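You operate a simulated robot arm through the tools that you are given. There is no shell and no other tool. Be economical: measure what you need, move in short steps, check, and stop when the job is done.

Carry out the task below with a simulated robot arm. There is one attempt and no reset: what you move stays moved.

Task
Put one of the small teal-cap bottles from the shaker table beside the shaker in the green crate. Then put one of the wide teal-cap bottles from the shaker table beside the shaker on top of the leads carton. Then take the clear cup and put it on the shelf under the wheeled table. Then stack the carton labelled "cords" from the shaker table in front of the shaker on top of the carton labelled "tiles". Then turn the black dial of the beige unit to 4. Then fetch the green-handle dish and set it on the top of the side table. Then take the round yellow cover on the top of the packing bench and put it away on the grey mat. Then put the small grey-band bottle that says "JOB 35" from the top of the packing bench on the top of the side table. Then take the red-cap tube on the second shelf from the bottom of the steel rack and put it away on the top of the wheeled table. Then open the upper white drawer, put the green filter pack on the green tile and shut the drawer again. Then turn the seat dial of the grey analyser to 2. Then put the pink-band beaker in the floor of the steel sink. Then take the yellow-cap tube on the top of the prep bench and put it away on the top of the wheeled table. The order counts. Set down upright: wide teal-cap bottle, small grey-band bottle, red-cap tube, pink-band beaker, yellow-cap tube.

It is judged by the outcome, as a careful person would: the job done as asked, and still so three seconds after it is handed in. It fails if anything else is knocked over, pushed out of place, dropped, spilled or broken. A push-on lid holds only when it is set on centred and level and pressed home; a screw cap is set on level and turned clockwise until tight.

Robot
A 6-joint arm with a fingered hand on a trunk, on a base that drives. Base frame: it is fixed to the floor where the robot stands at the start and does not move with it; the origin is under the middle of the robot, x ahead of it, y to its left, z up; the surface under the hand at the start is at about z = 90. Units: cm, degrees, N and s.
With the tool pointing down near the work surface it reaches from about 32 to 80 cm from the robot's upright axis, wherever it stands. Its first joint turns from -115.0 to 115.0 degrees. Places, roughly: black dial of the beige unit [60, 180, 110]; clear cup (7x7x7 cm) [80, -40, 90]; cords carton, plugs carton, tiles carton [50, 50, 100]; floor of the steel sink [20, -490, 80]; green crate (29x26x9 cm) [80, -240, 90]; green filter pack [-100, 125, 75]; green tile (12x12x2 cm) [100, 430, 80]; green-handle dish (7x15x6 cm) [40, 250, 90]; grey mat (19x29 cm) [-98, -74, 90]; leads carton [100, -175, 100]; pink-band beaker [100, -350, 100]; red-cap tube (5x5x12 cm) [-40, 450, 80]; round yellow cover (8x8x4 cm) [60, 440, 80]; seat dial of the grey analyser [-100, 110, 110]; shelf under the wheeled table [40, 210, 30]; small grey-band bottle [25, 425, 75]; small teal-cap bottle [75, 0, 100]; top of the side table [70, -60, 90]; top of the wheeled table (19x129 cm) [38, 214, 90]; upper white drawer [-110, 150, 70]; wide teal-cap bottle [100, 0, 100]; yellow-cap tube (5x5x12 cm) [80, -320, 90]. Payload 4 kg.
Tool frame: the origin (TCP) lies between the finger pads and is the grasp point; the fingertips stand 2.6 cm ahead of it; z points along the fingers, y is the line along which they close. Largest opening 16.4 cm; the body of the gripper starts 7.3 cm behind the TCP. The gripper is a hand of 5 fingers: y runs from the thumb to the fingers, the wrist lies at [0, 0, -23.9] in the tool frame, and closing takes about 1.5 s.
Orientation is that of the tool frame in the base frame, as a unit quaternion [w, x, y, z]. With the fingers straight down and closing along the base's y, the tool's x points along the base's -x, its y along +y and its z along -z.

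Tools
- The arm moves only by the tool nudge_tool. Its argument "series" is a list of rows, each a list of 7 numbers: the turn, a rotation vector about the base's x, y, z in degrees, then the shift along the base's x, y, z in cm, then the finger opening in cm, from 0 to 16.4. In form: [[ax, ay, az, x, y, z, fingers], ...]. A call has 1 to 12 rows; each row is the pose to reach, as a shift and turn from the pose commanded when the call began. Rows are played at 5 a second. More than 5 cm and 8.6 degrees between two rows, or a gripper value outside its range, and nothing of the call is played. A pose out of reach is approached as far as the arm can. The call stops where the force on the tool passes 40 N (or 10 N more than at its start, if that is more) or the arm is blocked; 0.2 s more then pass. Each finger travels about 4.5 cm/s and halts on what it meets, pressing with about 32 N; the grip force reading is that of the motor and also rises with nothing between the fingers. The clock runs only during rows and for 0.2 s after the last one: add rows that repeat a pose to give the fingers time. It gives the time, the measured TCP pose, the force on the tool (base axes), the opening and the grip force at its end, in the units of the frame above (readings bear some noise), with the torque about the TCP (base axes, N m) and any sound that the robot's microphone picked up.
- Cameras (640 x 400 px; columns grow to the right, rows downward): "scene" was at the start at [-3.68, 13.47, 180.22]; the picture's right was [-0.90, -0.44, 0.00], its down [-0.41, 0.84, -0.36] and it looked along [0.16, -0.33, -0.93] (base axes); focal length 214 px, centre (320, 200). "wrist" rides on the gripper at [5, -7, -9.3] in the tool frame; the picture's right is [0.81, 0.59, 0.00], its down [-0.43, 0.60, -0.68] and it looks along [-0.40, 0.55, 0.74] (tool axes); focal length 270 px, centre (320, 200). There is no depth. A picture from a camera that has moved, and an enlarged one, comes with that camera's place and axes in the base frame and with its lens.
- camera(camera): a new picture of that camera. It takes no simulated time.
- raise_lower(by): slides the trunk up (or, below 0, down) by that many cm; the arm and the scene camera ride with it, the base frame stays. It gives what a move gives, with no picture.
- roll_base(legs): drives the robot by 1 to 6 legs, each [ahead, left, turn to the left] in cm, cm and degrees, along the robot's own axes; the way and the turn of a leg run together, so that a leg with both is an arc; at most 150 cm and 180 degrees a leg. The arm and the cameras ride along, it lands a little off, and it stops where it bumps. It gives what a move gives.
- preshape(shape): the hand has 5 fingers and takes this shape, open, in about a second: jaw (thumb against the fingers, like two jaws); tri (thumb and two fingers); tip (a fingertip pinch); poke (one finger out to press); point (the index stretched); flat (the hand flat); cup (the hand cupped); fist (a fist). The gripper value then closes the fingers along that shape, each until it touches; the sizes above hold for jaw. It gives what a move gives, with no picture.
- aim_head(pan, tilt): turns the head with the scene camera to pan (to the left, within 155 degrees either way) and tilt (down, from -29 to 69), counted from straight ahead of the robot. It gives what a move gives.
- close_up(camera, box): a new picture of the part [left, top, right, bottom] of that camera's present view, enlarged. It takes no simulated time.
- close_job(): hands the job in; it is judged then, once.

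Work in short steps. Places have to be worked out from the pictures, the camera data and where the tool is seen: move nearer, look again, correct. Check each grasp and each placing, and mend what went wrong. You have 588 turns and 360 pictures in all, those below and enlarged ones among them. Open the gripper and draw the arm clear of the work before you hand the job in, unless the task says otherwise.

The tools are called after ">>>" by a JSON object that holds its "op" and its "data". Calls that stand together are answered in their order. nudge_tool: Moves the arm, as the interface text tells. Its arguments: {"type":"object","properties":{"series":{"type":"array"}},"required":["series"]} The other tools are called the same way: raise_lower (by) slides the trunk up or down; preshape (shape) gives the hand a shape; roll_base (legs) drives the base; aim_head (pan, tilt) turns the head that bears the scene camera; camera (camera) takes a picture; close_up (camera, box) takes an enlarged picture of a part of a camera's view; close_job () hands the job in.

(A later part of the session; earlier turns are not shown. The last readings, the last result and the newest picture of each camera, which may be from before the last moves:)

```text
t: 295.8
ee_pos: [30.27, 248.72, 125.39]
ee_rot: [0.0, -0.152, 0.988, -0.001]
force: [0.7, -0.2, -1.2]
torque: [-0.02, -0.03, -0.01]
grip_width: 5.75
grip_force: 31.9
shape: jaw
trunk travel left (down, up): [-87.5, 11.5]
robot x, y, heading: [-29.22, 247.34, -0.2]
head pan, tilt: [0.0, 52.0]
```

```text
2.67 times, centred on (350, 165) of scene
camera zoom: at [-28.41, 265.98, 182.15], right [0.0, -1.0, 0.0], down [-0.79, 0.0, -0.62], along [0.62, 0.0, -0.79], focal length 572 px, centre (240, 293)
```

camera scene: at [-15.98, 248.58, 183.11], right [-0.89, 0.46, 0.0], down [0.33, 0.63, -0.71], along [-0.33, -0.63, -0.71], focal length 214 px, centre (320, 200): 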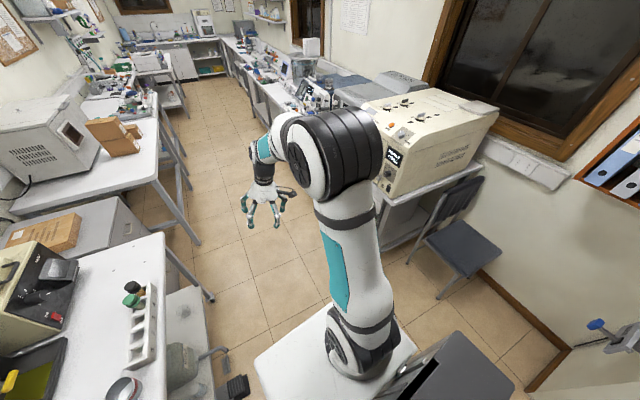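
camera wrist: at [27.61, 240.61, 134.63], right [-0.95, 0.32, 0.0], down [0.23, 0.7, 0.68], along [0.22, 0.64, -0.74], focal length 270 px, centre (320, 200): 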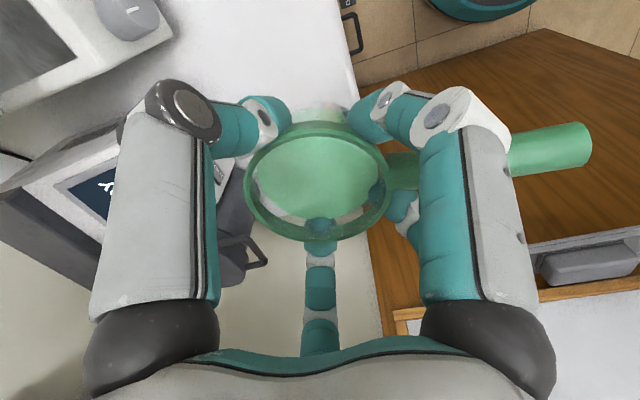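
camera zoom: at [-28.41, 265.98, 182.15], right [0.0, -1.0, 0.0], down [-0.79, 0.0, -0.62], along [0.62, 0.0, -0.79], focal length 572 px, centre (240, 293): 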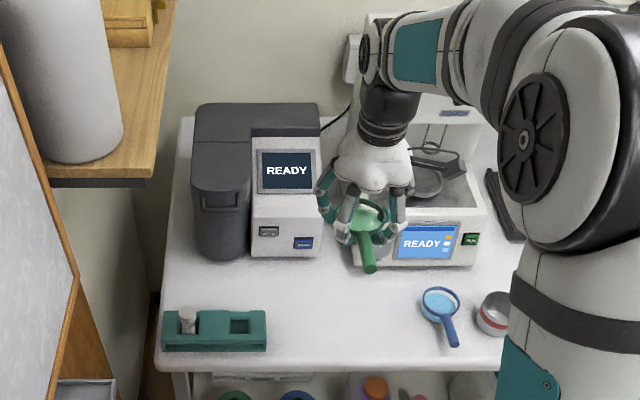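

Held level. I retract and drive along the corridor to the side table.

>>> {"op": "nudge_tool", "data": {"series": [[0, 0, 0, -4, -0.5, 1, 5], [0, 0, 0, -8, -1, 2, 5], [0, 0, 0, -11, -1.5, 3, 5]]}}

>>> {"op": "roll_base", "data": {"legs": [[0, -100, 0], [0, -100, 0], [0, -100, 0]]}}

>>> {"op": "aim_head", "data": {"pan": 0, "tilt": 55}}

>>> {"op": "camera", "data": {"camera": "scene"}}

```text
t: 296.6
ee_pos: [19.06, 247.36, 128.28]
ee_rot: [0.002, -0.152, 0.988, -0.001]
force: [0.3, 0.2, -0.3]
torque: [0.02, -0.04, 0.01]
grip_width: 5.72
grip_force: 32.2
shape: jaw
trunk travel left (down, up): [-87.5, 11.5]
robot x, y, heading: [-29.78, 247.93, -0.1]
head pan, tilt: [0.0, 52.0]
```

```text
t: 311.4
ee_pos: [16.44, -53.21, 128.24]
ee_rot: [-0.001, -0.15, 0.989, 0.0]
force: [-0.7, -0.4, -1.0]
torque: [0.04, 0.01, -0.03]
grip_width: 5.74
grip_force: 32.0
shape: jaw
trunk travel left (down, up): [-87.5, 11.5]
robot x, y, heading: [-32.23, -53.26, -0.2]
head pan, tilt: [0.0, 52.0]
```

```text
t: 312.0
ee_pos: [16.44, -53.04, 128.17]
ee_rot: [0.0, -0.15, 0.989, -0.002]
force: [0.8, 0.7, -1.3]
torque: [-0.02, 0.01, -0.01]
grip_width: 5.73
grip_force: 32.1
shape: jaw
trunk travel left (down, up): [-87.5, 11.5]
robot x, y, heading: [-32.57, -52.84, -0.4]
head pan, tilt: [0.0, 55.0]
```

```text
198 pictures are left
camera scene: at [-31.42, -34.49, 181.77], right [-0.01, -1.0, 0.0], down [-0.82, 0.0, -0.57], along [0.57, 0.0, -0.82], focal length 214 px, centre (320, 200)
```

scene: 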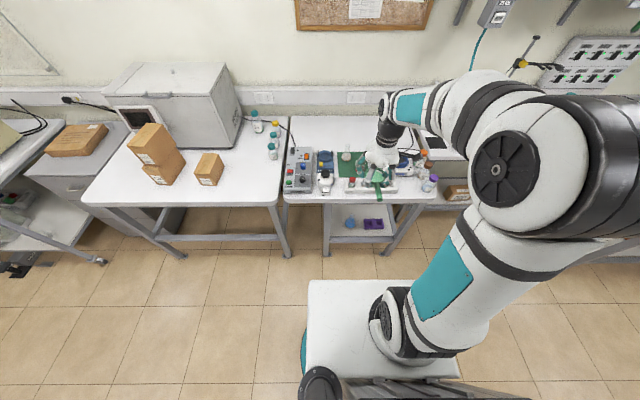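

I rotate the held dish so its handle will point along +y (clear of the front clutter), then drive ahead.

>>> {"op": "nudge_tool", "data": {"series": [[0, 0, -8.2, 0.5, 0, 0, 5], [0, 0, -16.4, 1, 0, 0, 5], [0, 0, -24.6, 1.5, 0, 0, 5], [0, 0, -32.8, 2, 0, 0, 5], [0, 0, -41, 2.5, 0, 0, 5], [0, 0, -49.2, 3, 0, 0, 5], [0, 0, -57.4, 3.5, 0, 0, 5], [0, 0, -65.6, 4, 0, 0, 5], [0, 0, -73.8, 4.5, 0, 0, 5], [0, 0, -82, 5, 0, 0, 5], [0, 0, -88, 5, 0, 0, 5]]}}

>>> {"op": "roll_base", "data": {"legs": [[33, 0, 0]]}}

>>> {"op": "camera", "data": {"camera": "wrist"}}

>>> {"op": "close_up", "data": {"camera": "scene", "box": [280, 100, 480, 240]}}

```text
t: 314.4
ee_pos: [21.51, -53.1, 128.28]
ee_rot: [0.0, 0.579, 0.815, -0.002]
force: [0.5, -0.1, -0.4]
torque: [-0.03, 0.01, -0.01]
grip_width: 5.7
grip_force: 31.6
shape: jaw
trunk travel left (down, up): [-87.5, 11.5]
robot x, y, heading: [-32.51, -52.88, -0.3]
head pan, tilt: [0.0, 55.0]
```

```text
t: 316.6
ee_pos: [54.87, -53.33, 128.0]
ee_rot: [-0.001, 0.578, 0.816, -0.001]
force: [-0.2, 0.5, -1.4]
torque: [-0.03, 0.01, -0.01]
grip_width: 5.72
grip_force: 32.0
shape: jaw
trunk travel left (down, up): [-87.5, 11.5]
robot x, y, heading: [0.57, -53.21, -0.6]
head pan, tilt: [0.0, 55.0]
```

```text
197 pictures are left
camera wrist: at [46.71, -50.8, 137.52], right [0.29, 0.96, 0.0], down [0.71, -0.21, 0.68], along [0.65, -0.2, -0.74], focal length 270 px, centre (320, 200)
```

wrist: 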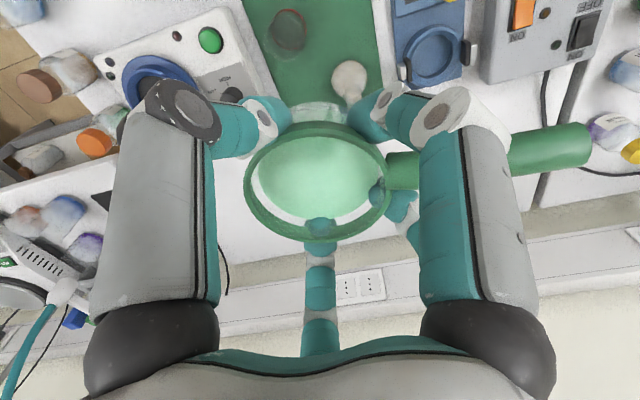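

```text
2.86 times, centred on (380, 170) of scene
camera zoom: at [2.1, -34.69, 181.77], right [-0.01, -1.0, 0.0], down [-0.82, 0.01, -0.57], along [0.57, 0.0, -0.82], focal length 613 px, centre (149, 286)
```

zoom: 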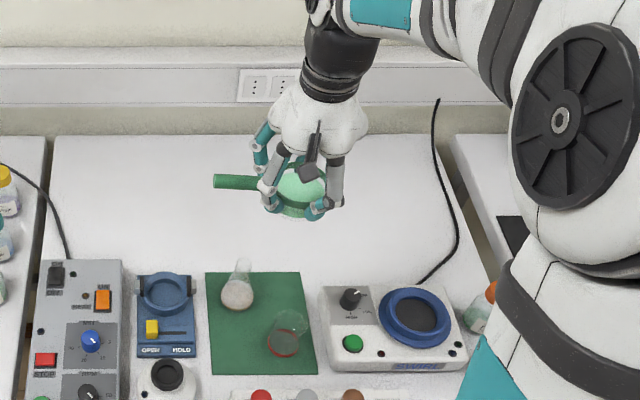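

The back of the side table is free. I extend to about (77,-50) and lower partway.

>>> {"op": "nudge_tool", "data": {"series": [[0, 0, 0, 4, 0.5, -2, 5], [0, 0, 0, 8, 1, -4, 5], [0, 0, 0, 12, 1.5, -7, 5], [0, 0, 0, 16, 2, -10, 5], [0, 0, 0, 19.5, 2.5, -13.5, 5], [0, 0, 0, 22, 3, -17.5, 5], [0, 0, 0, 22, 3, -22, 5], [0, 0, 0, 22, 3, -26, 5]]}}

>>> {"op": "camera", "data": {"camera": "wrist"}}

>>> {"op": "close_up", "data": {"camera": "scene", "box": [280, 100, 480, 240]}}

```text
refused: row 3 steps farther than a row can; nothing moved
```

```text
195 pictures are left
camera wrist: at [46.71, -50.8, 137.52], right [0.29, 0.96, 0.0], down [0.71, -0.21, 0.68], along [0.65, -0.2, -0.74], focal length 270 px, centre (320, 200)
```

wrist: 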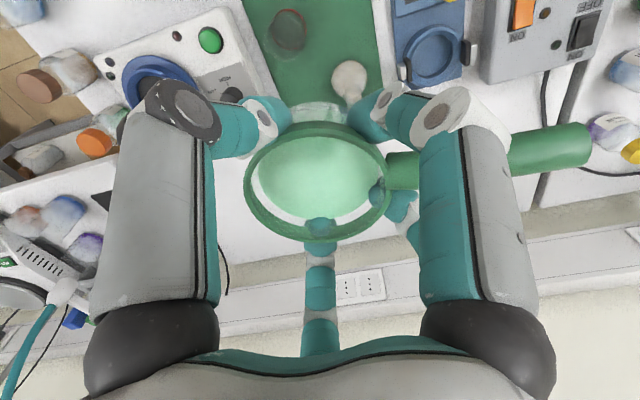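

```text
2.86 times, centred on (380, 170) of scene
camera zoom: at [2.1, -34.69, 181.77], right [-0.01, -1.0, 0.0], down [-0.82, 0.01, -0.57], along [0.57, 0.0, -0.82], focal length 613 px, centre (149, 286)
```

zoom: 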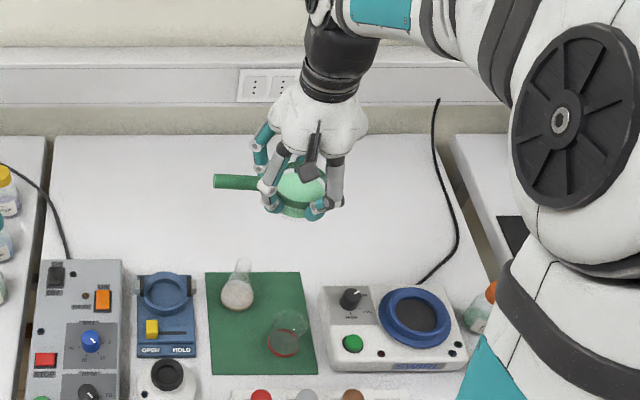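

A row was too long; I repeat with shorter steps.

>>> {"op": "nudge_tool", "data": {"series": [[0, 0, 0, 4, 0.4, -1.5, 5], [0, 0, 0, 8, 0.8, -3, 5], [0, 0, 0, 12, 1.2, -5, 5], [0, 0, 0, 16, 1.6, -7, 5], [0, 0, 0, 19.5, 2.2, -10, 5], [0, 0, 0, 22, 3, -14, 5], [0, 0, 0, 22, 3, -18, 5], [0, 0, 0, 22, 3, -22, 5], [0, 0, 0, 22, 3, -26, 5]]}}

>>> {"op": "camera", "data": {"camera": "wrist"}}

>>> {"op": "close_up", "data": {"camera": "scene", "box": [280, 100, 480, 240]}}

```text
t: 318.6
ee_pos: [76.87, -50.12, 101.88]
ee_rot: [0.0, 0.579, 0.816, 0.0]
force: [0.7, 0.1, -0.7]
torque: [0.01, 0.02, 0.01]
grip_width: 5.7
grip_force: 32.1
shape: jaw
trunk travel left (down, up): [-87.5, 11.5]
robot x, y, heading: [1.07, -53.1, -0.4]
head pan, tilt: [0.0, 55.0]
```

```text
193 pictures are left
camera wrist: at [68.55, -47.57, 111.33], right [0.29, 0.96, 0.0], down [0.7, -0.21, 0.68], along [0.65, -0.2, -0.74], focal length 270 px, centre (320, 200)
```

wrist: 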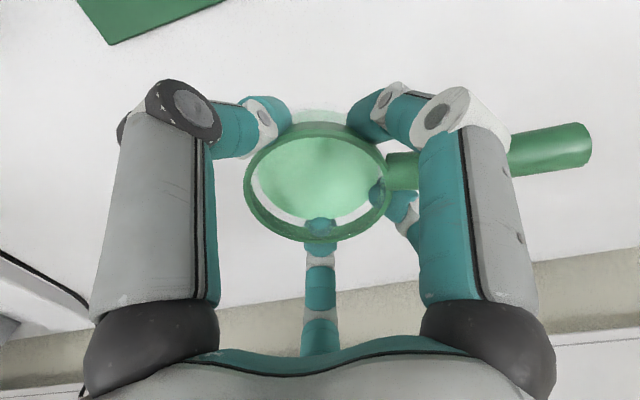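

```text
2.86 times, centred on (380, 170) of scene
camera zoom: at [2.08, -34.68, 181.77], right [-0.01, -1.0, 0.0], down [-0.82, 0.01, -0.57], along [0.57, 0.0, -0.82], focal length 613 px, centre (149, 286)
```

zoom: 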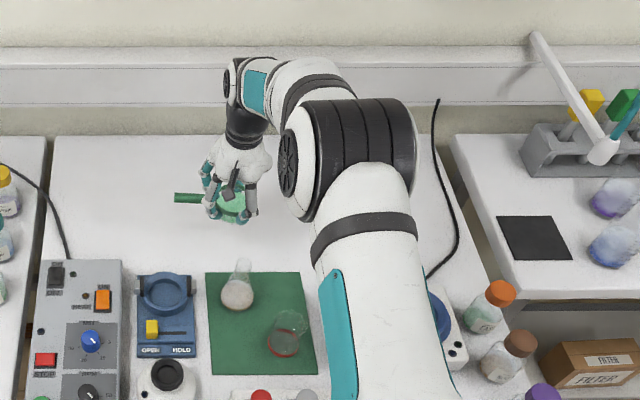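

Clear spot. I lower slowly to contact.

>>> {"op": "nudge_tool", "data": {"series": [[0, 0, 0, 0, 0, -2, 5], [0, 0, 0, 0, 0, -4, 5], [0, 0, 0, 0, 0, -5.5, 5], [0, 0, 0, 0, 0, -6.5, 5], [0, 0, 0, 0, 0, -7.2, 5], [0, 0, 0, 0, 0, -7.8, 5], [0, 0, 0, 0, 0, -8.4, 5], [0, 0, 0, 0, 0, -9, 5], [0, 0, 0, 0, 0, -9.6, 5]]}}

>>> {"op": "camera", "data": {"camera": "wrist"}}

```text
t: 320.5
ee_pos: [77.4, -50.3, 93.88]
ee_rot: [0.006, 0.579, 0.816, 0.004]
force: [-7.3, -0.2, 23.6]
torque: [-0.09, 0.52, 0.0]
grip_width: 5.81
grip_force: 32.3
shape: jaw
trunk travel left (down, up): [-87.5, 11.5]
robot x, y, heading: [0.31, -53.43, -0.2]
head pan, tilt: [0.0, 55.0]
stopped in row 9: the force on the tool passed its limit at 45 N (the readings are from after the stop); the commanded pose is now the measured one
```

```text
191 pictures are left
camera wrist: at [69.04, -47.79, 103.14], right [0.29, 0.96, 0.0], down [0.7, -0.21, 0.69], along [0.66, -0.19, -0.73], focal length 270 px, centre (320, 200)
```

wrist: 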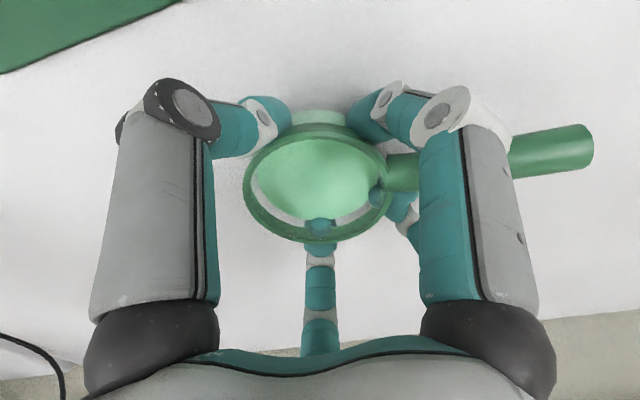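

On the table. I ease up 0.2, open and rise.

>>> {"op": "nudge_tool", "data": {"series": [[0, 0.6, 0, -0.2, 0, 0.2, 6.5], [0, 0.6, 0, -0.2, 0, 0.2, 8], [0, 0.6, 0, -0.2, 0, 0.2, 9.5], [0, 0.6, 0, -0.2, 0, 0.2, 11], [0, 0.6, 0, -0.2, 0, 0.2, 12], [0, 0.6, 0, -0.2, 0, 3, 12], [0, 0.6, 0, -0.2, 0, 7, 12], [0, 0.6, 0, -1.2, 0, 11, 12], [0, 0.6, 0, -3, 0, 15, 12], [0, 0.6, 0, -5, 0, 19, 12], [0, 0.6, 0, -8, 0, 22, 12]]}}

>>> {"op": "camera", "data": {"camera": "wrist"}}

>>> {"op": "close_up", "data": {"camera": "scene", "box": [280, 100, 480, 240]}}

```text
t: 322.9
ee_pos: [69.08, -50.49, 115.61]
ee_rot: [-0.001, 0.579, 0.816, 0.0]
force: [0.4, 0.6, 0.3]
torque: [-0.01, 0.0, -0.01]
grip_width: 11.96
grip_force: 0.0
shape: jaw
trunk travel left (down, up): [-87.5, 11.5]
robot x, y, heading: [0.73, -53.21, -0.2]
head pan, tilt: [0.0, 55.0]
```

```text
190 pictures are left
camera wrist: at [60.83, -47.93, 125.03], right [0.29, 0.96, 0.0], down [0.71, -0.21, 0.68], along [0.65, -0.2, -0.74], focal length 270 px, centre (320, 200)
```

wrist: 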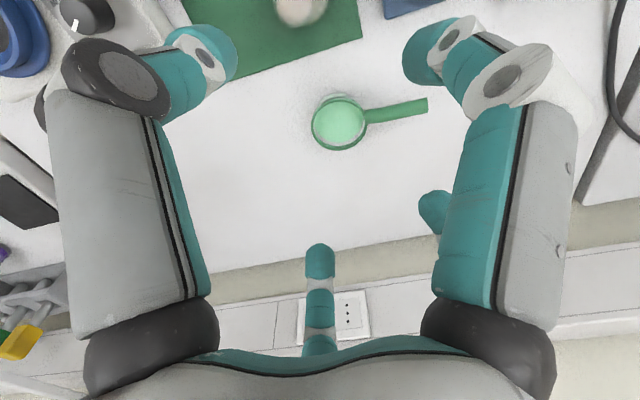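

```text
2.86 times, centred on (380, 170) of scene
camera zoom: at [1.75, -34.7, 181.76], right [-0.01, -1.0, 0.0], down [-0.82, 0.01, -0.57], along [0.57, 0.0, -0.82], focal length 613 px, centre (149, 286)
```

zoom: 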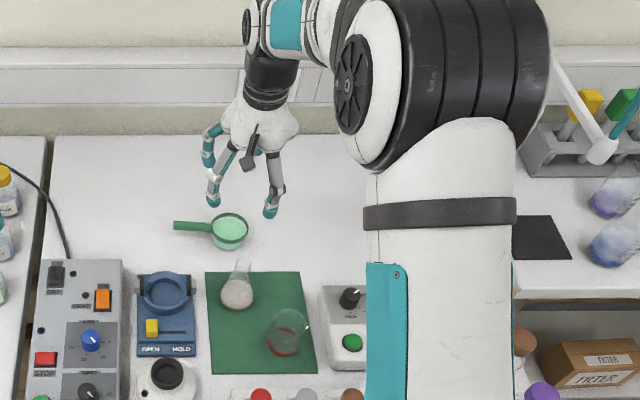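

The dish is placed. Next the yellow cover far at y≈440. I undo the hand yaw and retract, then drive up the corridor.

>>> {"op": "nudge_tool", "data": {"series": [[0, 0, 7.9, -2, 0, 1, 12], [0, 0, 15.8, -4, 0, 3, 12], [0, 0, 23.7, -6, 0, 5, 12], [0, 0, 31.6, -8, 0, 7, 12], [0, 0, 39.5, -11, 0, 9, 12], [0, 0, 47.4, -14, 0, 11, 12], [0, 0, 55.3, -17, 0, 12, 12], [0, 0, 63.2, -20, 0, 13, 12], [0, 0, 70.8, -22, 0, 13, 12]]}}

>>> {"op": "roll_base", "data": {"legs": [[-42, 0, 0], [0, 100, 0], [0, 100, 0], [0, 60, 0]]}}

>>> {"op": "aim_head", "data": {"pan": 90, "tilt": 25}}

>>> {"op": "camera", "data": {"camera": "scene"}}

```text
t: 324.9
ee_pos: [46.99, -50.14, 128.51]
ee_rot: [0.0, -0.002, 1.0, -0.001]
force: [0.0, 0.9, 0.0]
torque: [0.0, -0.01, -0.01]
grip_width: 11.98
grip_force: 0.0
shape: jaw
trunk travel left (down, up): [-87.5, 11.5]
robot x, y, heading: [0.57, -53.0, -0.6]
head pan, tilt: [0.0, 55.0]
```

```text
t: 340.1
ee_pos: [-1.76, 212.35, 128.5]
ee_rot: [0.0, -0.026, 1.0, -0.001]
force: [0.0, 0.5, -0.7]
torque: [0.0, -0.01, 0.0]
grip_width: 11.98
grip_force: 0.0
shape: jaw
trunk travel left (down, up): [-87.5, 11.5]
robot x, y, heading: [-47.79, 206.88, 2.7]
head pan, tilt: [0.0, 55.0]
```

```text
t: 341.7
ee_pos: [-1.67, 212.45, 128.49]
ee_rot: [0.0, -0.026, 1.0, -0.002]
force: [-0.4, -0.3, -0.2]
torque: [-0.01, 0.0, 0.01]
grip_width: 11.95
grip_force: 0.2
shape: jaw
trunk travel left (down, up): [-87.5, 11.5]
robot x, y, heading: [-47.94, 206.86, 2.5]
head pan, tilt: [90.0, 25.0]
```

```text
188 pictures are left
camera scene: at [-55.34, 234.41, 186.17], right [1.0, 0.04, 0.0], down [0.02, -0.42, -0.91], along [-0.04, 0.91, -0.42], focal length 214 px, centre (320, 200)
```

scene: 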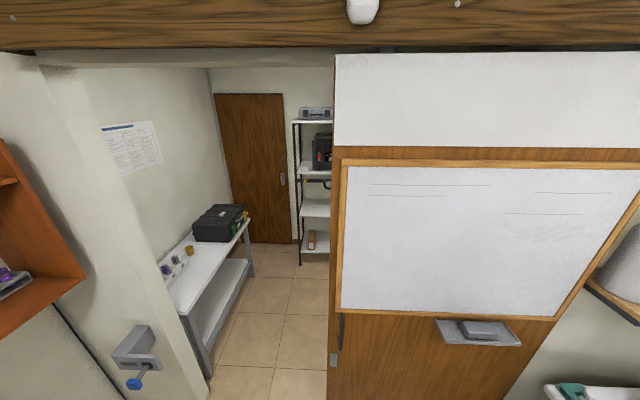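

There's an opening left of the whiteboard door (x≈-140…-55) at y≈300. I turn to face it and align with its middle.

>>> {"op": "roll_base", "data": {"legs": [[0, 32, 0], [0, 0, 87.5], [0, 48, 0]]}}

>>> {"op": "aim_head", "data": {"pan": 0, "tilt": 35}}

>>> {"op": "camera", "data": {"camera": "scene"}}

>>> {"op": "aim_head", "data": {"pan": 45, "tilt": 45}}

>>> {"op": "camera", "data": {"camera": "scene"}}

```text
t: 350.1
ee_pos: [-101.39, 283.82, 128.46]
ee_rot: [0.0, 0.721, -0.693, 0.003]
force: [0.0, -0.1, 0.3]
torque: [-0.01, -0.03, -0.01]
grip_width: 11.96
grip_force: 0.1
shape: jaw
trunk travel left (down, up): [-87.5, 11.5]
robot x, y, heading: [-96.82, 237.5, 91.7]
head pan, tilt: [90.0, 25.0]
```

```text
t: 351.7
ee_pos: [-101.34, 283.81, 128.49]
ee_rot: [-0.001, 0.721, -0.693, 0.001]
force: [0.2, 1.3, -0.9]
torque: [-0.03, 0.04, 0.02]
grip_width: 11.99
grip_force: 0.0
shape: jaw
trunk travel left (down, up): [-87.5, 11.5]
robot x, y, heading: [-96.78, 237.71, 91.9]
head pan, tilt: [0.0, 35.0]
```

```text
187 pictures are left
camera scene: at [-115.42, 239.74, 184.59], right [1.0, 0.03, 0.0], down [0.02, -0.57, -0.82], along [-0.03, 0.82, -0.57], focal length 214 px, centre (320, 200)
```

scene: 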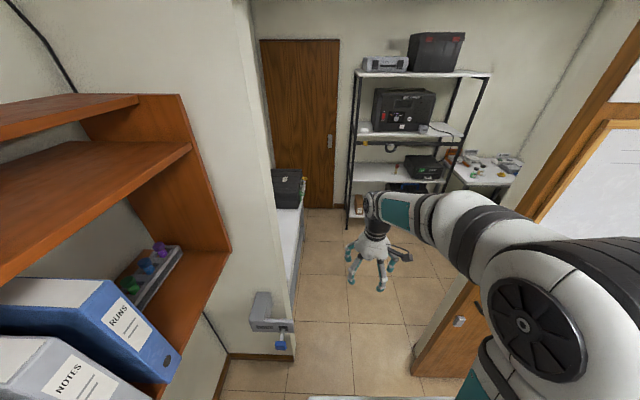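

```text
t: 352.8
ee_pos: [-101.52, 283.87, 128.57]
ee_rot: [0.0, 0.721, -0.693, 0.003]
force: [0.5, -0.3, 0.5]
torque: [0.01, -0.02, 0.03]
grip_width: 11.97
grip_force: 0.0
shape: jaw
trunk travel left (down, up): [-87.5, 11.5]
robot x, y, heading: [-96.77, 237.84, 92.0]
head pan, tilt: [45.0, 45.0]
```

```text
186 pictures are left
camera scene: at [-121.05, 236.5, 183.11], right [0.68, 0.73, 0.0], down [0.52, -0.48, -0.71], along [-0.52, 0.48, -0.71], focal length 214 px, centre (320, 200)
```

scene: 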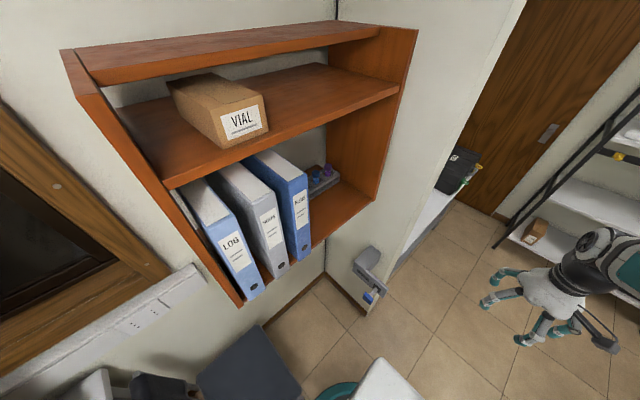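

Aligned with the opening (clearances ~10 cm each side). I drive forward in stages.

>>> {"op": "roll_base", "data": {"legs": [[0, 1, -1.9], [50, 0, 0]]}}

>>> {"op": "aim_head", "data": {"pan": 0, "tilt": 40}}

>>> {"op": "camera", "data": {"camera": "scene"}}

```text
t: 356.1
ee_pos: [-100.02, 332.49, 128.47]
ee_rot: [0.001, -0.705, 0.709, -0.002]
force: [-0.3, -0.3, 0.6]
torque: [-0.03, 0.02, 0.03]
grip_width: 11.97
grip_force: 0.1
shape: jaw
trunk travel left (down, up): [-87.5, 11.5]
robot x, y, heading: [-97.56, 285.92, 89.4]
head pan, tilt: [45.0, 45.0]
```

```text
t: 357.2
ee_pos: [-99.95, 332.32, 128.43]
ee_rot: [0.001, -0.705, 0.709, -0.001]
force: [1.6, 0.8, -0.2]
torque: [-0.04, -0.01, 0.02]
grip_width: 11.96
grip_force: 0.0
shape: jaw
trunk travel left (down, up): [-87.5, 11.5]
robot x, y, heading: [-97.35, 285.98, 89.3]
head pan, tilt: [0.0, 40.0]
```

```text
185 pictures are left
camera scene: at [-116.02, 288.54, 183.83], right [1.0, -0.01, 0.0], down [-0.01, -0.64, -0.77], along [0.01, 0.77, -0.64], focal length 214 px, centre (320, 200)
```

scene: 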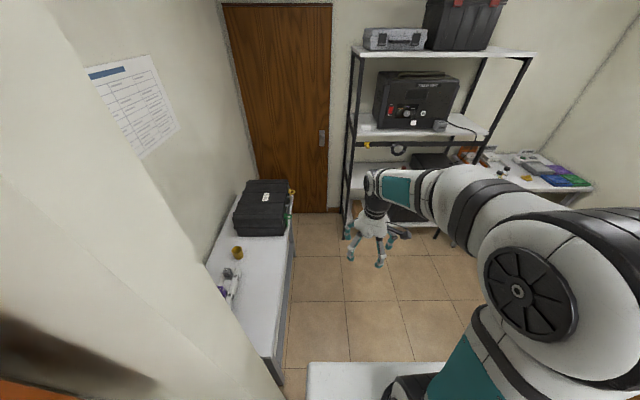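

>>> {"op": "roll_base", "data": {"legs": [[0, 0, 0.6], [58, 0, 0]]}}

>>> {"op": "aim_head", "data": {"pan": -50, "tilt": 35}}

>>> {"op": "camera", "data": {"camera": "scene"}}

>>> {"op": "aim_head", "data": {"pan": 0, "tilt": 40}}

>>> {"op": "camera", "data": {"camera": "scene"}}

```text
t: 360.7
ee_pos: [-101.05, 388.07, 128.45]
ee_rot: [-0.001, 0.712, -0.702, 0.002]
force: [-0.2, 1.1, 0.7]
torque: [0.01, 0.0, 0.04]
grip_width: 11.99
grip_force: 0.1
shape: jaw
trunk travel left (down, up): [-87.5, 11.5]
robot x, y, heading: [-97.84, 341.52, 90.6]
head pan, tilt: [0.0, 40.0]
```

```text
t: 361.9
ee_pos: [-101.1, 387.9, 128.49]
ee_rot: [-0.001, 0.713, -0.702, 0.001]
force: [0.8, 0.3, -0.7]
torque: [0.0, 0.01, -0.03]
grip_width: 12.0
grip_force: 0.0
shape: jaw
trunk travel left (down, up): [-87.5, 11.5]
robot x, y, heading: [-97.65, 341.64, 90.5]
head pan, tilt: [-50.0, 35.0]
```

```text
184 pictures are left
camera scene: at [-109.48, 341.19, 184.59], right [0.65, -0.76, 0.0], down [-0.44, -0.37, -0.82], along [0.62, 0.53, -0.57], focal length 214 px, centre (320, 200)
```

scene: 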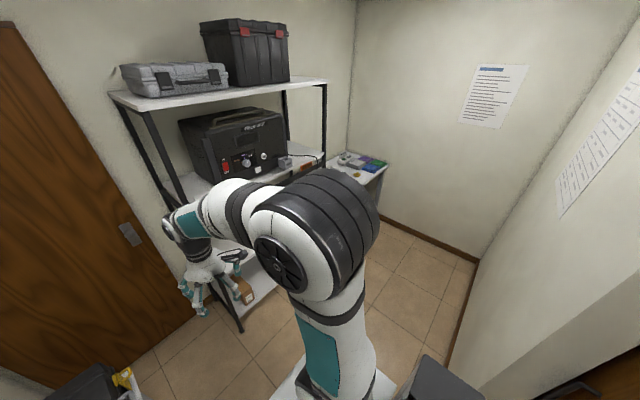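

```text
t: 363.1
ee_pos: [-101.21, 388.07, 128.52]
ee_rot: [-0.001, 0.713, -0.701, 0.001]
force: [-0.1, 0.0, -0.3]
torque: [0.0, 0.02, 0.0]
grip_width: 11.96
grip_force: 0.1
shape: jaw
trunk travel left (down, up): [-87.5, 11.5]
robot x, y, heading: [-97.36, 341.4, 90.5]
head pan, tilt: [0.0, 40.0]
```

```text
183 pictures are left
camera scene: at [-116.23, 343.98, 183.84], right [1.0, 0.01, 0.0], down [0.0, -0.64, -0.77], along [-0.01, 0.77, -0.64], focal length 214 px, centre (320, 200)
```

scene: 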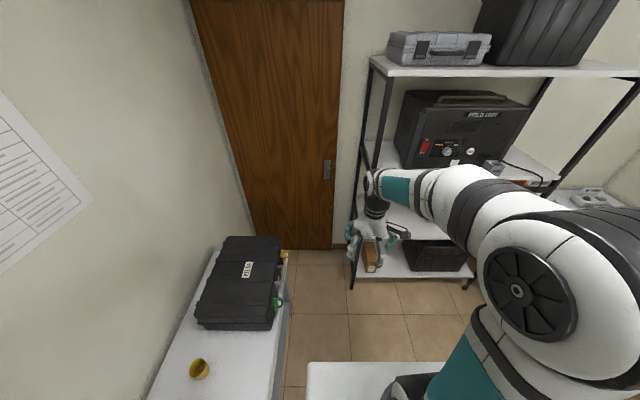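

I move a bit forward and strafe right toward the packing bench.

>>> {"op": "roll_base", "data": {"legs": [[12, 0, -0.5], [0, -70, 0]]}}

>>> {"op": "aim_head", "data": {"pan": -30, "tilt": 45}}

>>> {"op": "camera", "data": {"camera": "scene"}}

```text
t: 367.8
ee_pos: [-29.43, 399.57, 128.57]
ee_rot: [0.001, -0.705, 0.709, 0.0]
force: [-0.9, -0.2, 0.1]
torque: [-0.03, 0.02, 0.01]
grip_width: 12.01
grip_force: 0.0
shape: jaw
trunk travel left (down, up): [-87.5, 11.5]
robot x, y, heading: [-26.52, 352.96, 89.3]
head pan, tilt: [0.0, 40.0]
```

```text
t: 368.7
ee_pos: [-29.49, 399.63, 128.39]
ee_rot: [0.0, -0.706, 0.709, -0.001]
force: [0.7, -0.2, 0.2]
torque: [0.02, 0.02, -0.01]
grip_width: 11.98
grip_force: 0.0
shape: jaw
trunk travel left (down, up): [-87.5, 11.5]
robot x, y, heading: [-26.88, 353.24, 89.4]
head pan, tilt: [-30.0, 45.0]
```

```text
182 pictures are left
camera scene: at [-41.43, 354.41, 183.11], right [0.86, -0.51, 0.0], down [-0.36, -0.61, -0.71], along [0.36, 0.61, -0.71], focal length 214 px, centre (320, 200)
```

scene: 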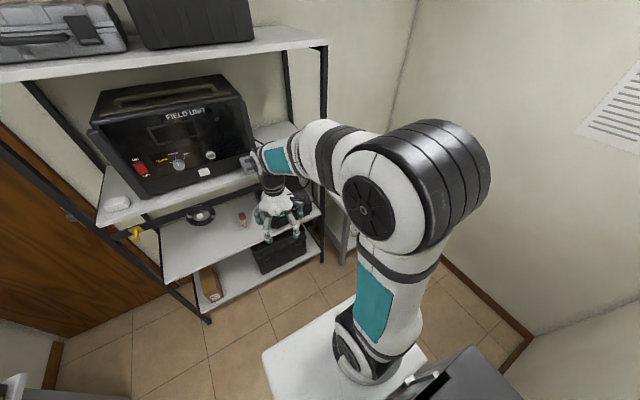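

>>> {"op": "roll_base", "data": {"legs": [[0, -62, 0.6]]}}

>>> {"op": "aim_head", "data": {"pan": 0, "tilt": 50}}

>>> {"op": "camera", "data": {"camera": "scene"}}

```text
t: 372.2
ee_pos: [31.82, 399.14, 128.48]
ee_rot: [0.0, 0.707, -0.707, 0.002]
force: [0.3, 0.5, -0.4]
torque: [-0.01, 0.02, 0.0]
grip_width: 11.97
grip_force: 0.2
shape: jaw
trunk travel left (down, up): [-87.5, 11.5]
robot x, y, heading: [35.01, 352.89, 89.7]
head pan, tilt: [-30.0, 45.0]
```

```text
t: 373.1
ee_pos: [31.84, 399.03, 128.53]
ee_rot: [-0.002, 0.707, -0.707, 0.001]
force: [1.1, 0.9, -0.2]
torque: [-0.02, -0.03, 0.0]
grip_width: 11.95
grip_force: 0.0
shape: jaw
trunk travel left (down, up): [-87.5, 11.5]
robot x, y, heading: [34.9, 352.72, 89.7]
head pan, tilt: [0.0, 50.0]
```

```text
181 pictures are left
camera scene: at [16.13, 354.43, 182.42], right [1.0, -0.01, 0.0], down [0.0, -0.77, -0.64], along [0.0, 0.64, -0.77], focal length 214 px, centre (320, 200)
```

scene: 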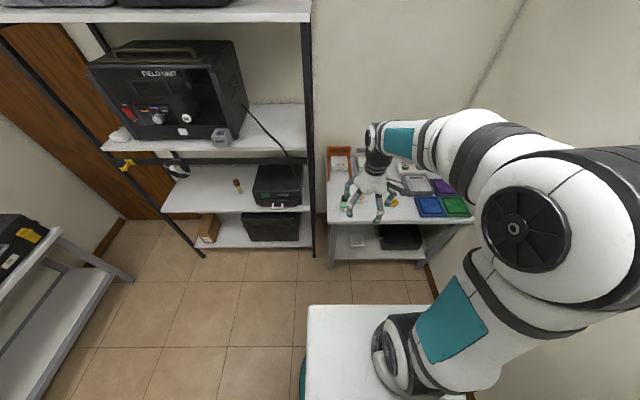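

>>> {"op": "close_up", "data": {"camera": "scene", "box": [310, 135, 480, 235]}}

>>> {"op": "camera", "data": {"camera": "wrist"}}

```text
3.76 times, centred on (395, 185) of scene
camera zoom: at [16.13, 354.43, 182.42], right [1.0, -0.01, 0.0], down [0.0, -0.77, -0.64], along [0.0, 0.64, -0.77], focal length 807 px, centre (38, 256)
```

zoom: 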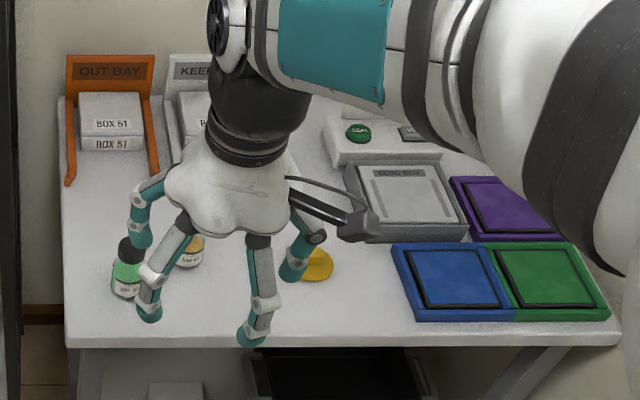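

```text
179 pictures are left
camera wrist: at [38.76, 394.11, 137.88], right [-0.59, -0.81, 0.0], down [-0.6, 0.43, 0.68], along [-0.55, 0.4, -0.74], focal length 270 px, centre (320, 200)
```

wrist: 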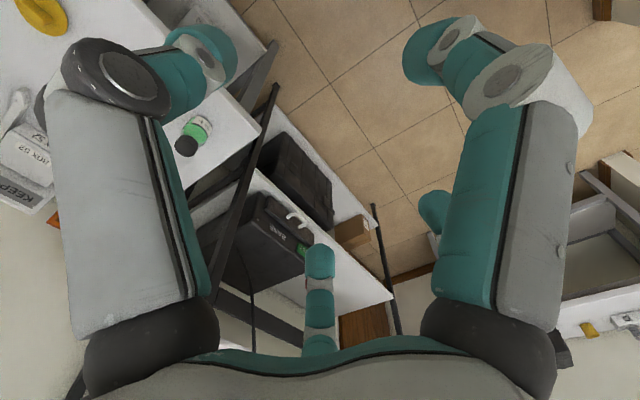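

The yellow cover is at ≈(63,439) on the packing bench (z≈75). I move closer and lower the trunk by 14.

>>> {"op": "roll_base", "data": {"legs": [[20, -20, 0.3]]}}

>>> {"op": "raise_lower", "data": {"by": -14}}

>>> {"op": "aim_head", "data": {"pan": 0, "tilt": 55}}

>>> {"op": "camera", "data": {"camera": "scene"}}

>>> {"op": "camera", "data": {"camera": "wrist"}}

```text
t: 375.1
ee_pos: [52.12, 419.06, 128.4]
ee_rot: [0.0, 0.709, -0.706, 0.002]
force: [0.9, 0.5, -0.5]
torque: [0.02, 0.03, 0.02]
grip_width: 12.02
grip_force: 0.0
shape: jaw
trunk travel left (down, up): [-87.5, 11.5]
robot x, y, heading: [55.14, 372.52, 89.7]
head pan, tilt: [0.0, 50.0]
```

```text
t: 376.8
ee_pos: [52.08, 419.02, 114.58]
ee_rot: [-0.001, 0.708, -0.706, 0.002]
force: [-0.1, 0.0, -0.5]
torque: [0.0, 0.02, 0.01]
grip_width: 11.98
grip_force: 0.1
shape: jaw
trunk travel left (down, up): [-73.5, 25.5]
robot x, y, heading: [55.24, 372.55, 89.9]
head pan, tilt: [0.0, 50.0]
```

```text
t: 377.4
ee_pos: [52.0, 418.95, 114.56]
ee_rot: [-0.001, 0.708, -0.706, 0.001]
force: [1.5, 0.3, -0.8]
torque: [0.0, 0.0, 0.0]
grip_width: 11.99
grip_force: 0.2
shape: jaw
trunk travel left (down, up): [-73.5, 25.5]
robot x, y, heading: [55.12, 372.55, 90.0]
head pan, tilt: [0.0, 55.0]
```

```text
178 pictures are left
camera scene: at [36.42, 373.85, 167.77], right [1.0, 0.0, 0.0], down [0.0, -0.82, -0.57], along [0.0, 0.57, -0.82], focal length 214 px, centre (320, 200)
```

scene: 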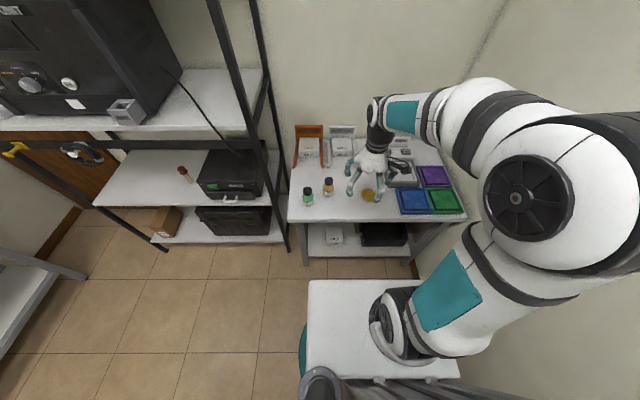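

```text
177 pictures are left
camera wrist: at [58.99, 414.05, 123.88], right [-0.58, -0.81, 0.0], down [-0.6, 0.43, 0.68], along [-0.55, 0.4, -0.74], focal length 270 px, centre (320, 200)
```

wrist: 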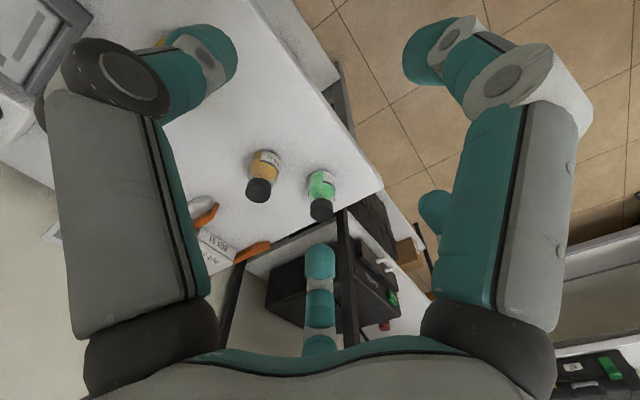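

>>> {"op": "close_up", "data": {"camera": "scene", "box": [280, 120, 480, 245]}}

```text
3.20 times, centred on (380, 182) of scene
camera zoom: at [36.42, 373.85, 167.77], right [1.0, 0.0, 0.0], down [0.0, -0.82, -0.57], along [0.0, 0.57, -0.82], focal length 686 px, centre (128, 256)
```

zoom: 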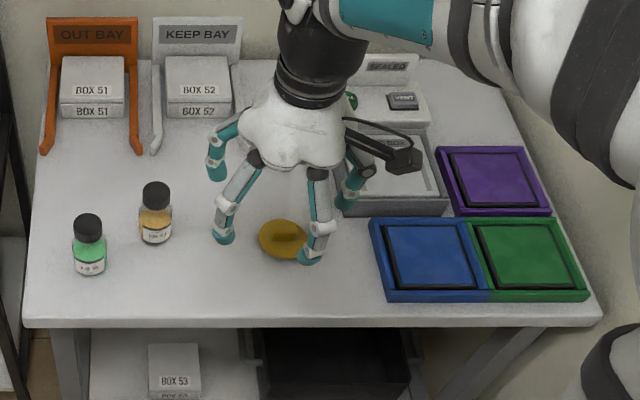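

The cover (disc with knob) is at ≈(62,440.6). I move above it.

>>> {"op": "nudge_tool", "data": {"series": [[0, 0, 0, 2, 4, -2, 12], [0, 0, 0, 4, 8, -4, 12], [0, 0, 0, 6, 12, -6, 12], [0, 0, 0, 8, 16, -8, 12], [0, 0, 0, 10, 20, -10, 12], [0, 0, 0, 10, 21.6, -14, 12], [0, 0, 0, 10, 21.6, -18, 12]]}}

>>> {"op": "camera", "data": {"camera": "wrist"}}

>>> {"op": "close_up", "data": {"camera": "scene", "box": [310, 140, 430, 230]}}

```text
t: 379.1
ee_pos: [62.03, 440.97, 96.43]
ee_rot: [-0.001, 0.708, -0.706, 0.001]
force: [-0.2, 0.9, -0.7]
torque: [0.05, -0.03, -0.04]
grip_width: 11.99
grip_force: 0.1
shape: jaw
trunk travel left (down, up): [-73.5, 25.5]
robot x, y, heading: [55.08, 372.49, 89.7]
head pan, tilt: [0.0, 55.0]
```

```text
175 pictures are left
camera wrist: at [69.08, 435.9, 105.87], right [-0.58, -0.81, 0.0], down [-0.6, 0.43, 0.68], along [-0.55, 0.4, -0.74], focal length 270 px, centre (320, 200)
```

wrist: 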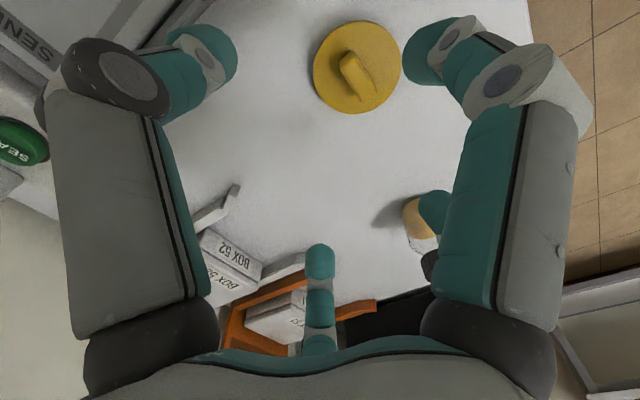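

```text
4.44 times, centred on (370, 185) of scene
camera zoom: at [36.44, 373.91, 167.77], right [1.0, 0.0, 0.0], down [0.0, -0.82, -0.57], along [0.0, 0.57, -0.82], focal length 953 px, centre (98, 267)
```

zoom: 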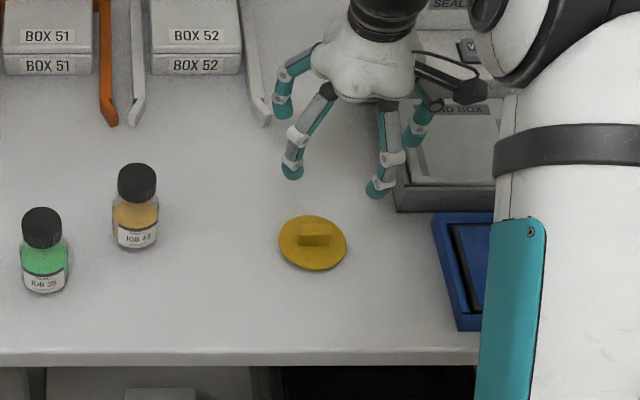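

Triangulating both cameras gives the disc at (60.9,438.1), z≈80. I shift there and descend with care.

>>> {"op": "nudge_tool", "data": {"series": [[0, 0, 0, -1.1, -2.8, -2, 12], [0, 0, 0, -1.1, -2.8, -6, 12], [0, 0, 0, -1.1, -2.8, -9, 12]]}}

>>> {"op": "camera", "data": {"camera": "wrist"}}

```text
t: 379.9
ee_pos: [61.19, 437.99, 87.55]
ee_rot: [-0.001, 0.709, -0.706, 0.001]
force: [-0.1, 0.0, -0.5]
torque: [0.01, 0.0, 0.0]
grip_width: 11.96
grip_force: 0.1
shape: jaw
trunk travel left (down, up): [-73.5, 25.5]
robot x, y, heading: [54.98, 372.87, 89.8]
head pan, tilt: [0.0, 55.0]
```

```text
173 pictures are left
camera wrist: at [68.18, 432.99, 96.87], right [-0.58, -0.81, 0.0], down [-0.6, 0.43, 0.68], along [-0.55, 0.4, -0.74], focal length 270 px, centre (320, 200)
```

wrist: 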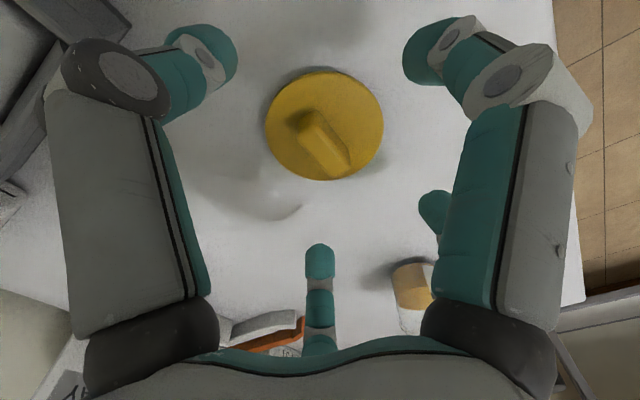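

Exactly on axis. Descend slowly to near the bench surface.

>>> {"op": "nudge_tool", "data": {"series": [[0, 0, 0, 0, 0, -3, 12], [0, 0, 0, 0, 0, -4.2, 12], [0, 0, 0, 0, 0, -5, 12], [0, 0, 0, 0, 0, -5.5, 12]]}}

>>> {"op": "camera", "data": {"camera": "wrist"}}

```text
t: 380.9
ee_pos: [61.03, 438.11, 82.69]
ee_rot: [-0.003, 0.708, -0.706, -0.002]
force: [0.7, 0.1, 40.5]
torque: [-1.05, 0.98, 0.04]
grip_width: 11.89
grip_force: 0.1
shape: jaw
trunk travel left (down, up): [-73.5, 25.5]
robot x, y, heading: [55.55, 372.6, 89.9]
head pan, tilt: [0.0, 55.0]
```

```text
172 pictures are left
camera wrist: at [67.99, 433.07, 91.95], right [-0.58, -0.81, -0.01], down [-0.6, 0.42, 0.68], along [-0.55, 0.4, -0.73], focal length 270 px, centre (320, 200)
```

wrist: 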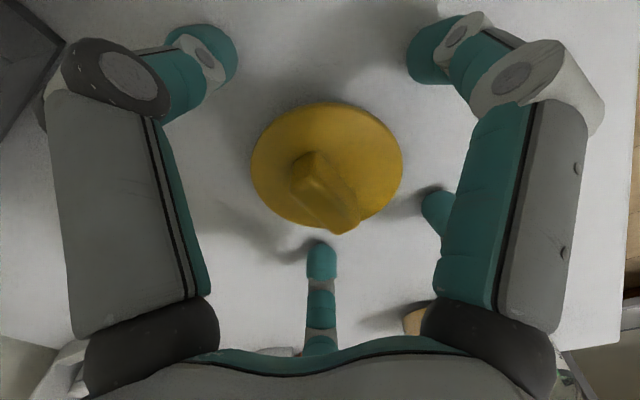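

Touched the bench (z≈80). I raise 0.4 and close around the disc.

>>> {"op": "nudge_tool", "data": {"series": [[0, 0, 0, 0, 0, 0.5, 12], [0, 0, 0, 0, 0, 0.5, 10.5], [0, 0, 0, 0, 0, 0.5, 9], [0, 0, 0, 0, 0, 0.5, 8], [0, 0, 0, 0, 0, 0.5, 7], [0, 0, 0, 0, 0, 0.5, 6], [0, 0, 0, 0, 0, 0.5, 6], [0, 0, 0, 0, 0, 0.5, 6]]}}

>>> {"op": "camera", "data": {"camera": "wrist"}}

```text
t: 382.6
ee_pos: [60.86, 437.84, 82.72]
ee_rot: [-0.001, 0.708, -0.706, 0.001]
force: [-1.1, -0.9, 18.4]
torque: [-0.09, 0.13, 0.02]
grip_width: 6.78
grip_force: 31.5
shape: jaw
trunk travel left (down, up): [-73.5, 25.5]
robot x, y, heading: [54.98, 372.85, 89.6]
head pan, tilt: [0.0, 55.0]
```

```text
171 pictures are left
camera wrist: at [67.85, 432.86, 91.98], right [-0.58, -0.81, 0.0], down [-0.6, 0.43, 0.68], along [-0.55, 0.4, -0.74], focal length 270 px, centre (320, 200)
```

wrist: 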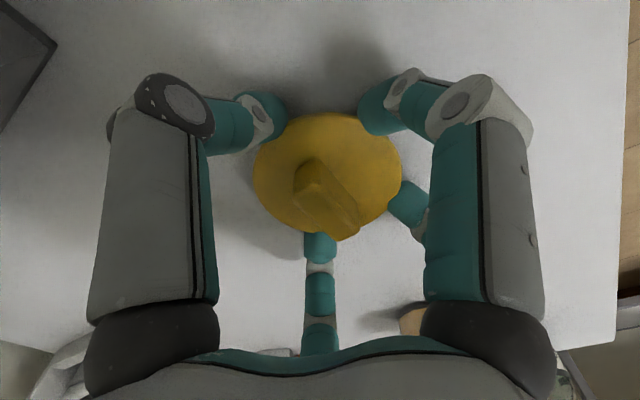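

Fingers hold the rim all round. Lift and check.

>>> {"op": "nudge_tool", "data": {"series": [[0, 0, 0, 0, 0, 1, 6], [0, 0, 0, 0, 0, 3, 6], [0, 0, 0, 0, 0, 6, 6], [0, 0, 0, 0, 0, 10, 6], [0, 0, 0, 0, 0, 14, 6]]}}

>>> {"op": "camera", "data": {"camera": "wrist"}}

>>> {"op": "close_up", "data": {"camera": "scene", "box": [270, 120, 430, 230]}}

```text
t: 383.9
ee_pos: [60.94, 437.81, 96.5]
ee_rot: [-0.001, 0.708, -0.706, 0.001]
force: [-0.6, -0.5, -0.5]
torque: [0.01, -0.01, 0.03]
grip_width: 6.77
grip_force: 31.8
shape: jaw
trunk travel left (down, up): [-73.5, 25.5]
robot x, y, heading: [55.11, 372.74, 89.5]
head pan, tilt: [0.0, 55.0]
```

```text
170 pictures are left
camera wrist: at [67.96, 432.89, 105.86], right [-0.58, -0.81, 0.0], down [-0.6, 0.43, 0.68], along [-0.55, 0.4, -0.74], focal length 270 px, centre (320, 200)
```

wrist: 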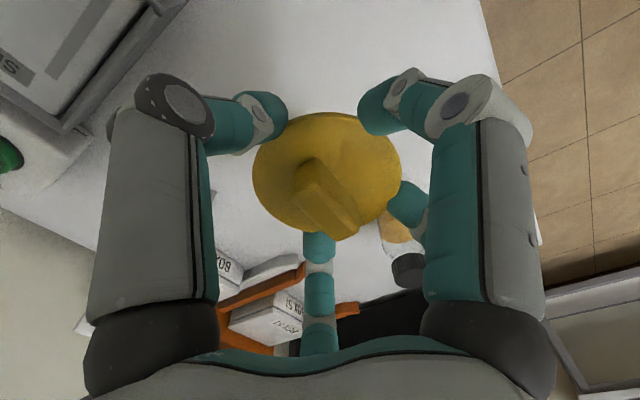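

```text
3.64 times, centred on (350, 175) of scene
camera zoom: at [36.42, 373.77, 167.76], right [1.0, 0.0, 0.0], down [0.0, -0.82, -0.57], along [0.0, 0.57, -0.82], focal length 780 px, centre (211, 291)
```

zoom: 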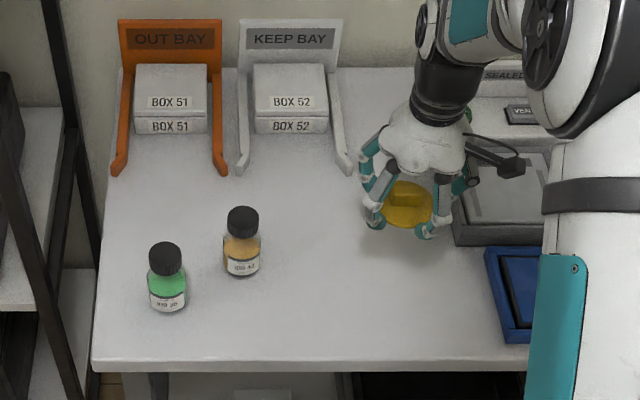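

Held. While here I read the bottle labels.

>>> {"op": "close_up", "data": {"camera": "scene", "box": [305, 170, 350, 208]}}

>>> {"op": "nudge_tool", "data": {"series": [[0, 0, 0, -1, -4, 3, 6], [0, 0, 0, -2, -8, 6, 6], [0, 0, 0, -4, -12, 9, 6], [0, 0, 0, -6, -16, 12, 6], [0, 0, 0, -8, -20, 14, 6]]}}

>>> {"op": "raise_lower", "data": {"by": 14}}

```text
10.53 times, centred on (328, 189) of scene
camera zoom: at [36.42, 373.77, 167.76], right [1.0, 0.0, 0.0], down [0.0, -0.82, -0.57], along [0.0, 0.57, -0.82], focal length 2258 px, centre (241, 316)
```

zoom: 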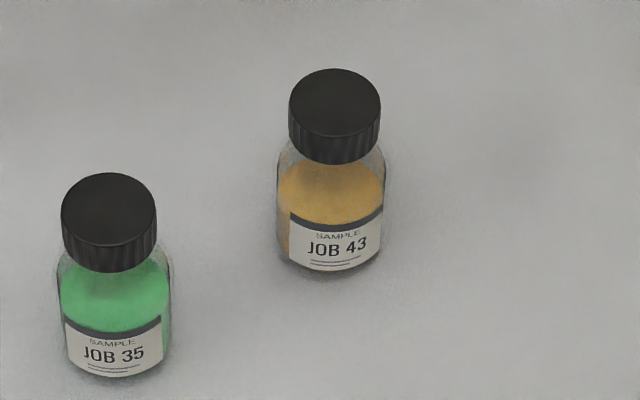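

```text
refused: row 1 steps farther than a row can; nothing moved
```

```text
t: 385.5
ee_pos: [60.95, 437.95, 110.48]
ee_rot: [-0.001, 0.708, -0.706, 0.001]
force: [-0.4, 0.3, -0.2]
torque: [0.03, -0.01, 0.0]
grip_width: 6.76
grip_force: 32.0
shape: jaw
trunk travel left (down, up): [-87.5, 11.5]
robot x, y, heading: [55.2, 372.66, 89.8]
head pan, tilt: [0.0, 55.0]
```

JOB 35 is the green-filled bottle. Now I retract the hand and drive back out with the cover.

>>> {"op": "nudge_tool", "data": {"series": [[0, 0, 0, -1, -3.5, 3, 6], [0, 0, 0, -2, -7, 6, 6], [0, 0, 0, -3.5, -11, 9, 6], [0, 0, 0, -5, -15, 12, 6], [0, 0, 0, -6.5, -18.5, 15, 6], [0, 0, 0, -8, -21, 18, 6]]}}

>>> {"op": "roll_base", "data": {"legs": [[-20, 0, 0.2], [0, 76, 0], [0, 76, 0]]}}

>>> {"op": "aim_head", "data": {"pan": 150, "tilt": 45}}

>>> {"op": "camera", "data": {"camera": "scene"}}

```text
refused: row 3 steps farther than a row can; nothing moved
```

```text
t: 394.6
ee_pos: [-91.86, 419.56, 110.35]
ee_rot: [0.001, -0.703, 0.711, -0.001]
force: [-0.6, -0.4, -0.4]
torque: [0.05, 0.06, -0.01]
grip_width: 6.78
grip_force: 31.9
shape: jaw
trunk travel left (down, up): [-87.5, 11.5]
robot x, y, heading: [-98.6, 354.57, 88.9]
head pan, tilt: [0.0, 55.0]
```

```text
t: 396.9
ee_pos: [-91.75, 419.55, 110.48]
ee_rot: [0.001, -0.703, 0.712, -0.001]
force: [0.1, 0.4, -0.7]
torque: [0.02, 0.0, 0.0]
grip_width: 6.77
grip_force: 32.0
shape: jaw
trunk travel left (down, up): [-87.5, 11.5]
robot x, y, heading: [-98.62, 354.17, 89.1]
head pan, tilt: [150.0, 45.0]
```

```text
167 pictures are left
camera scene: at [-121.72, 341.73, 183.11], right [-0.86, 0.52, 0.0], down [0.37, 0.61, -0.71], along [-0.37, -0.61, -0.71], focal length 214 px, centre (320, 200)
```

scene: 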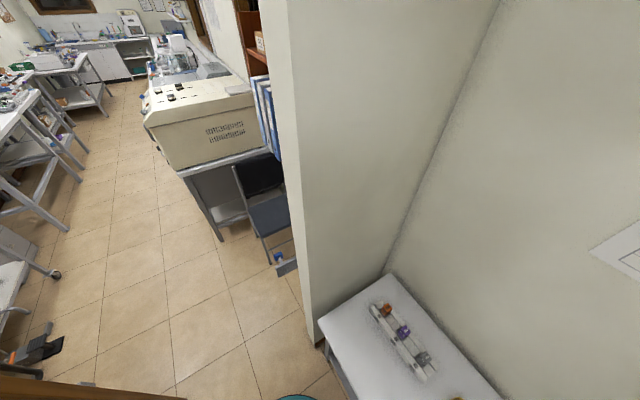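

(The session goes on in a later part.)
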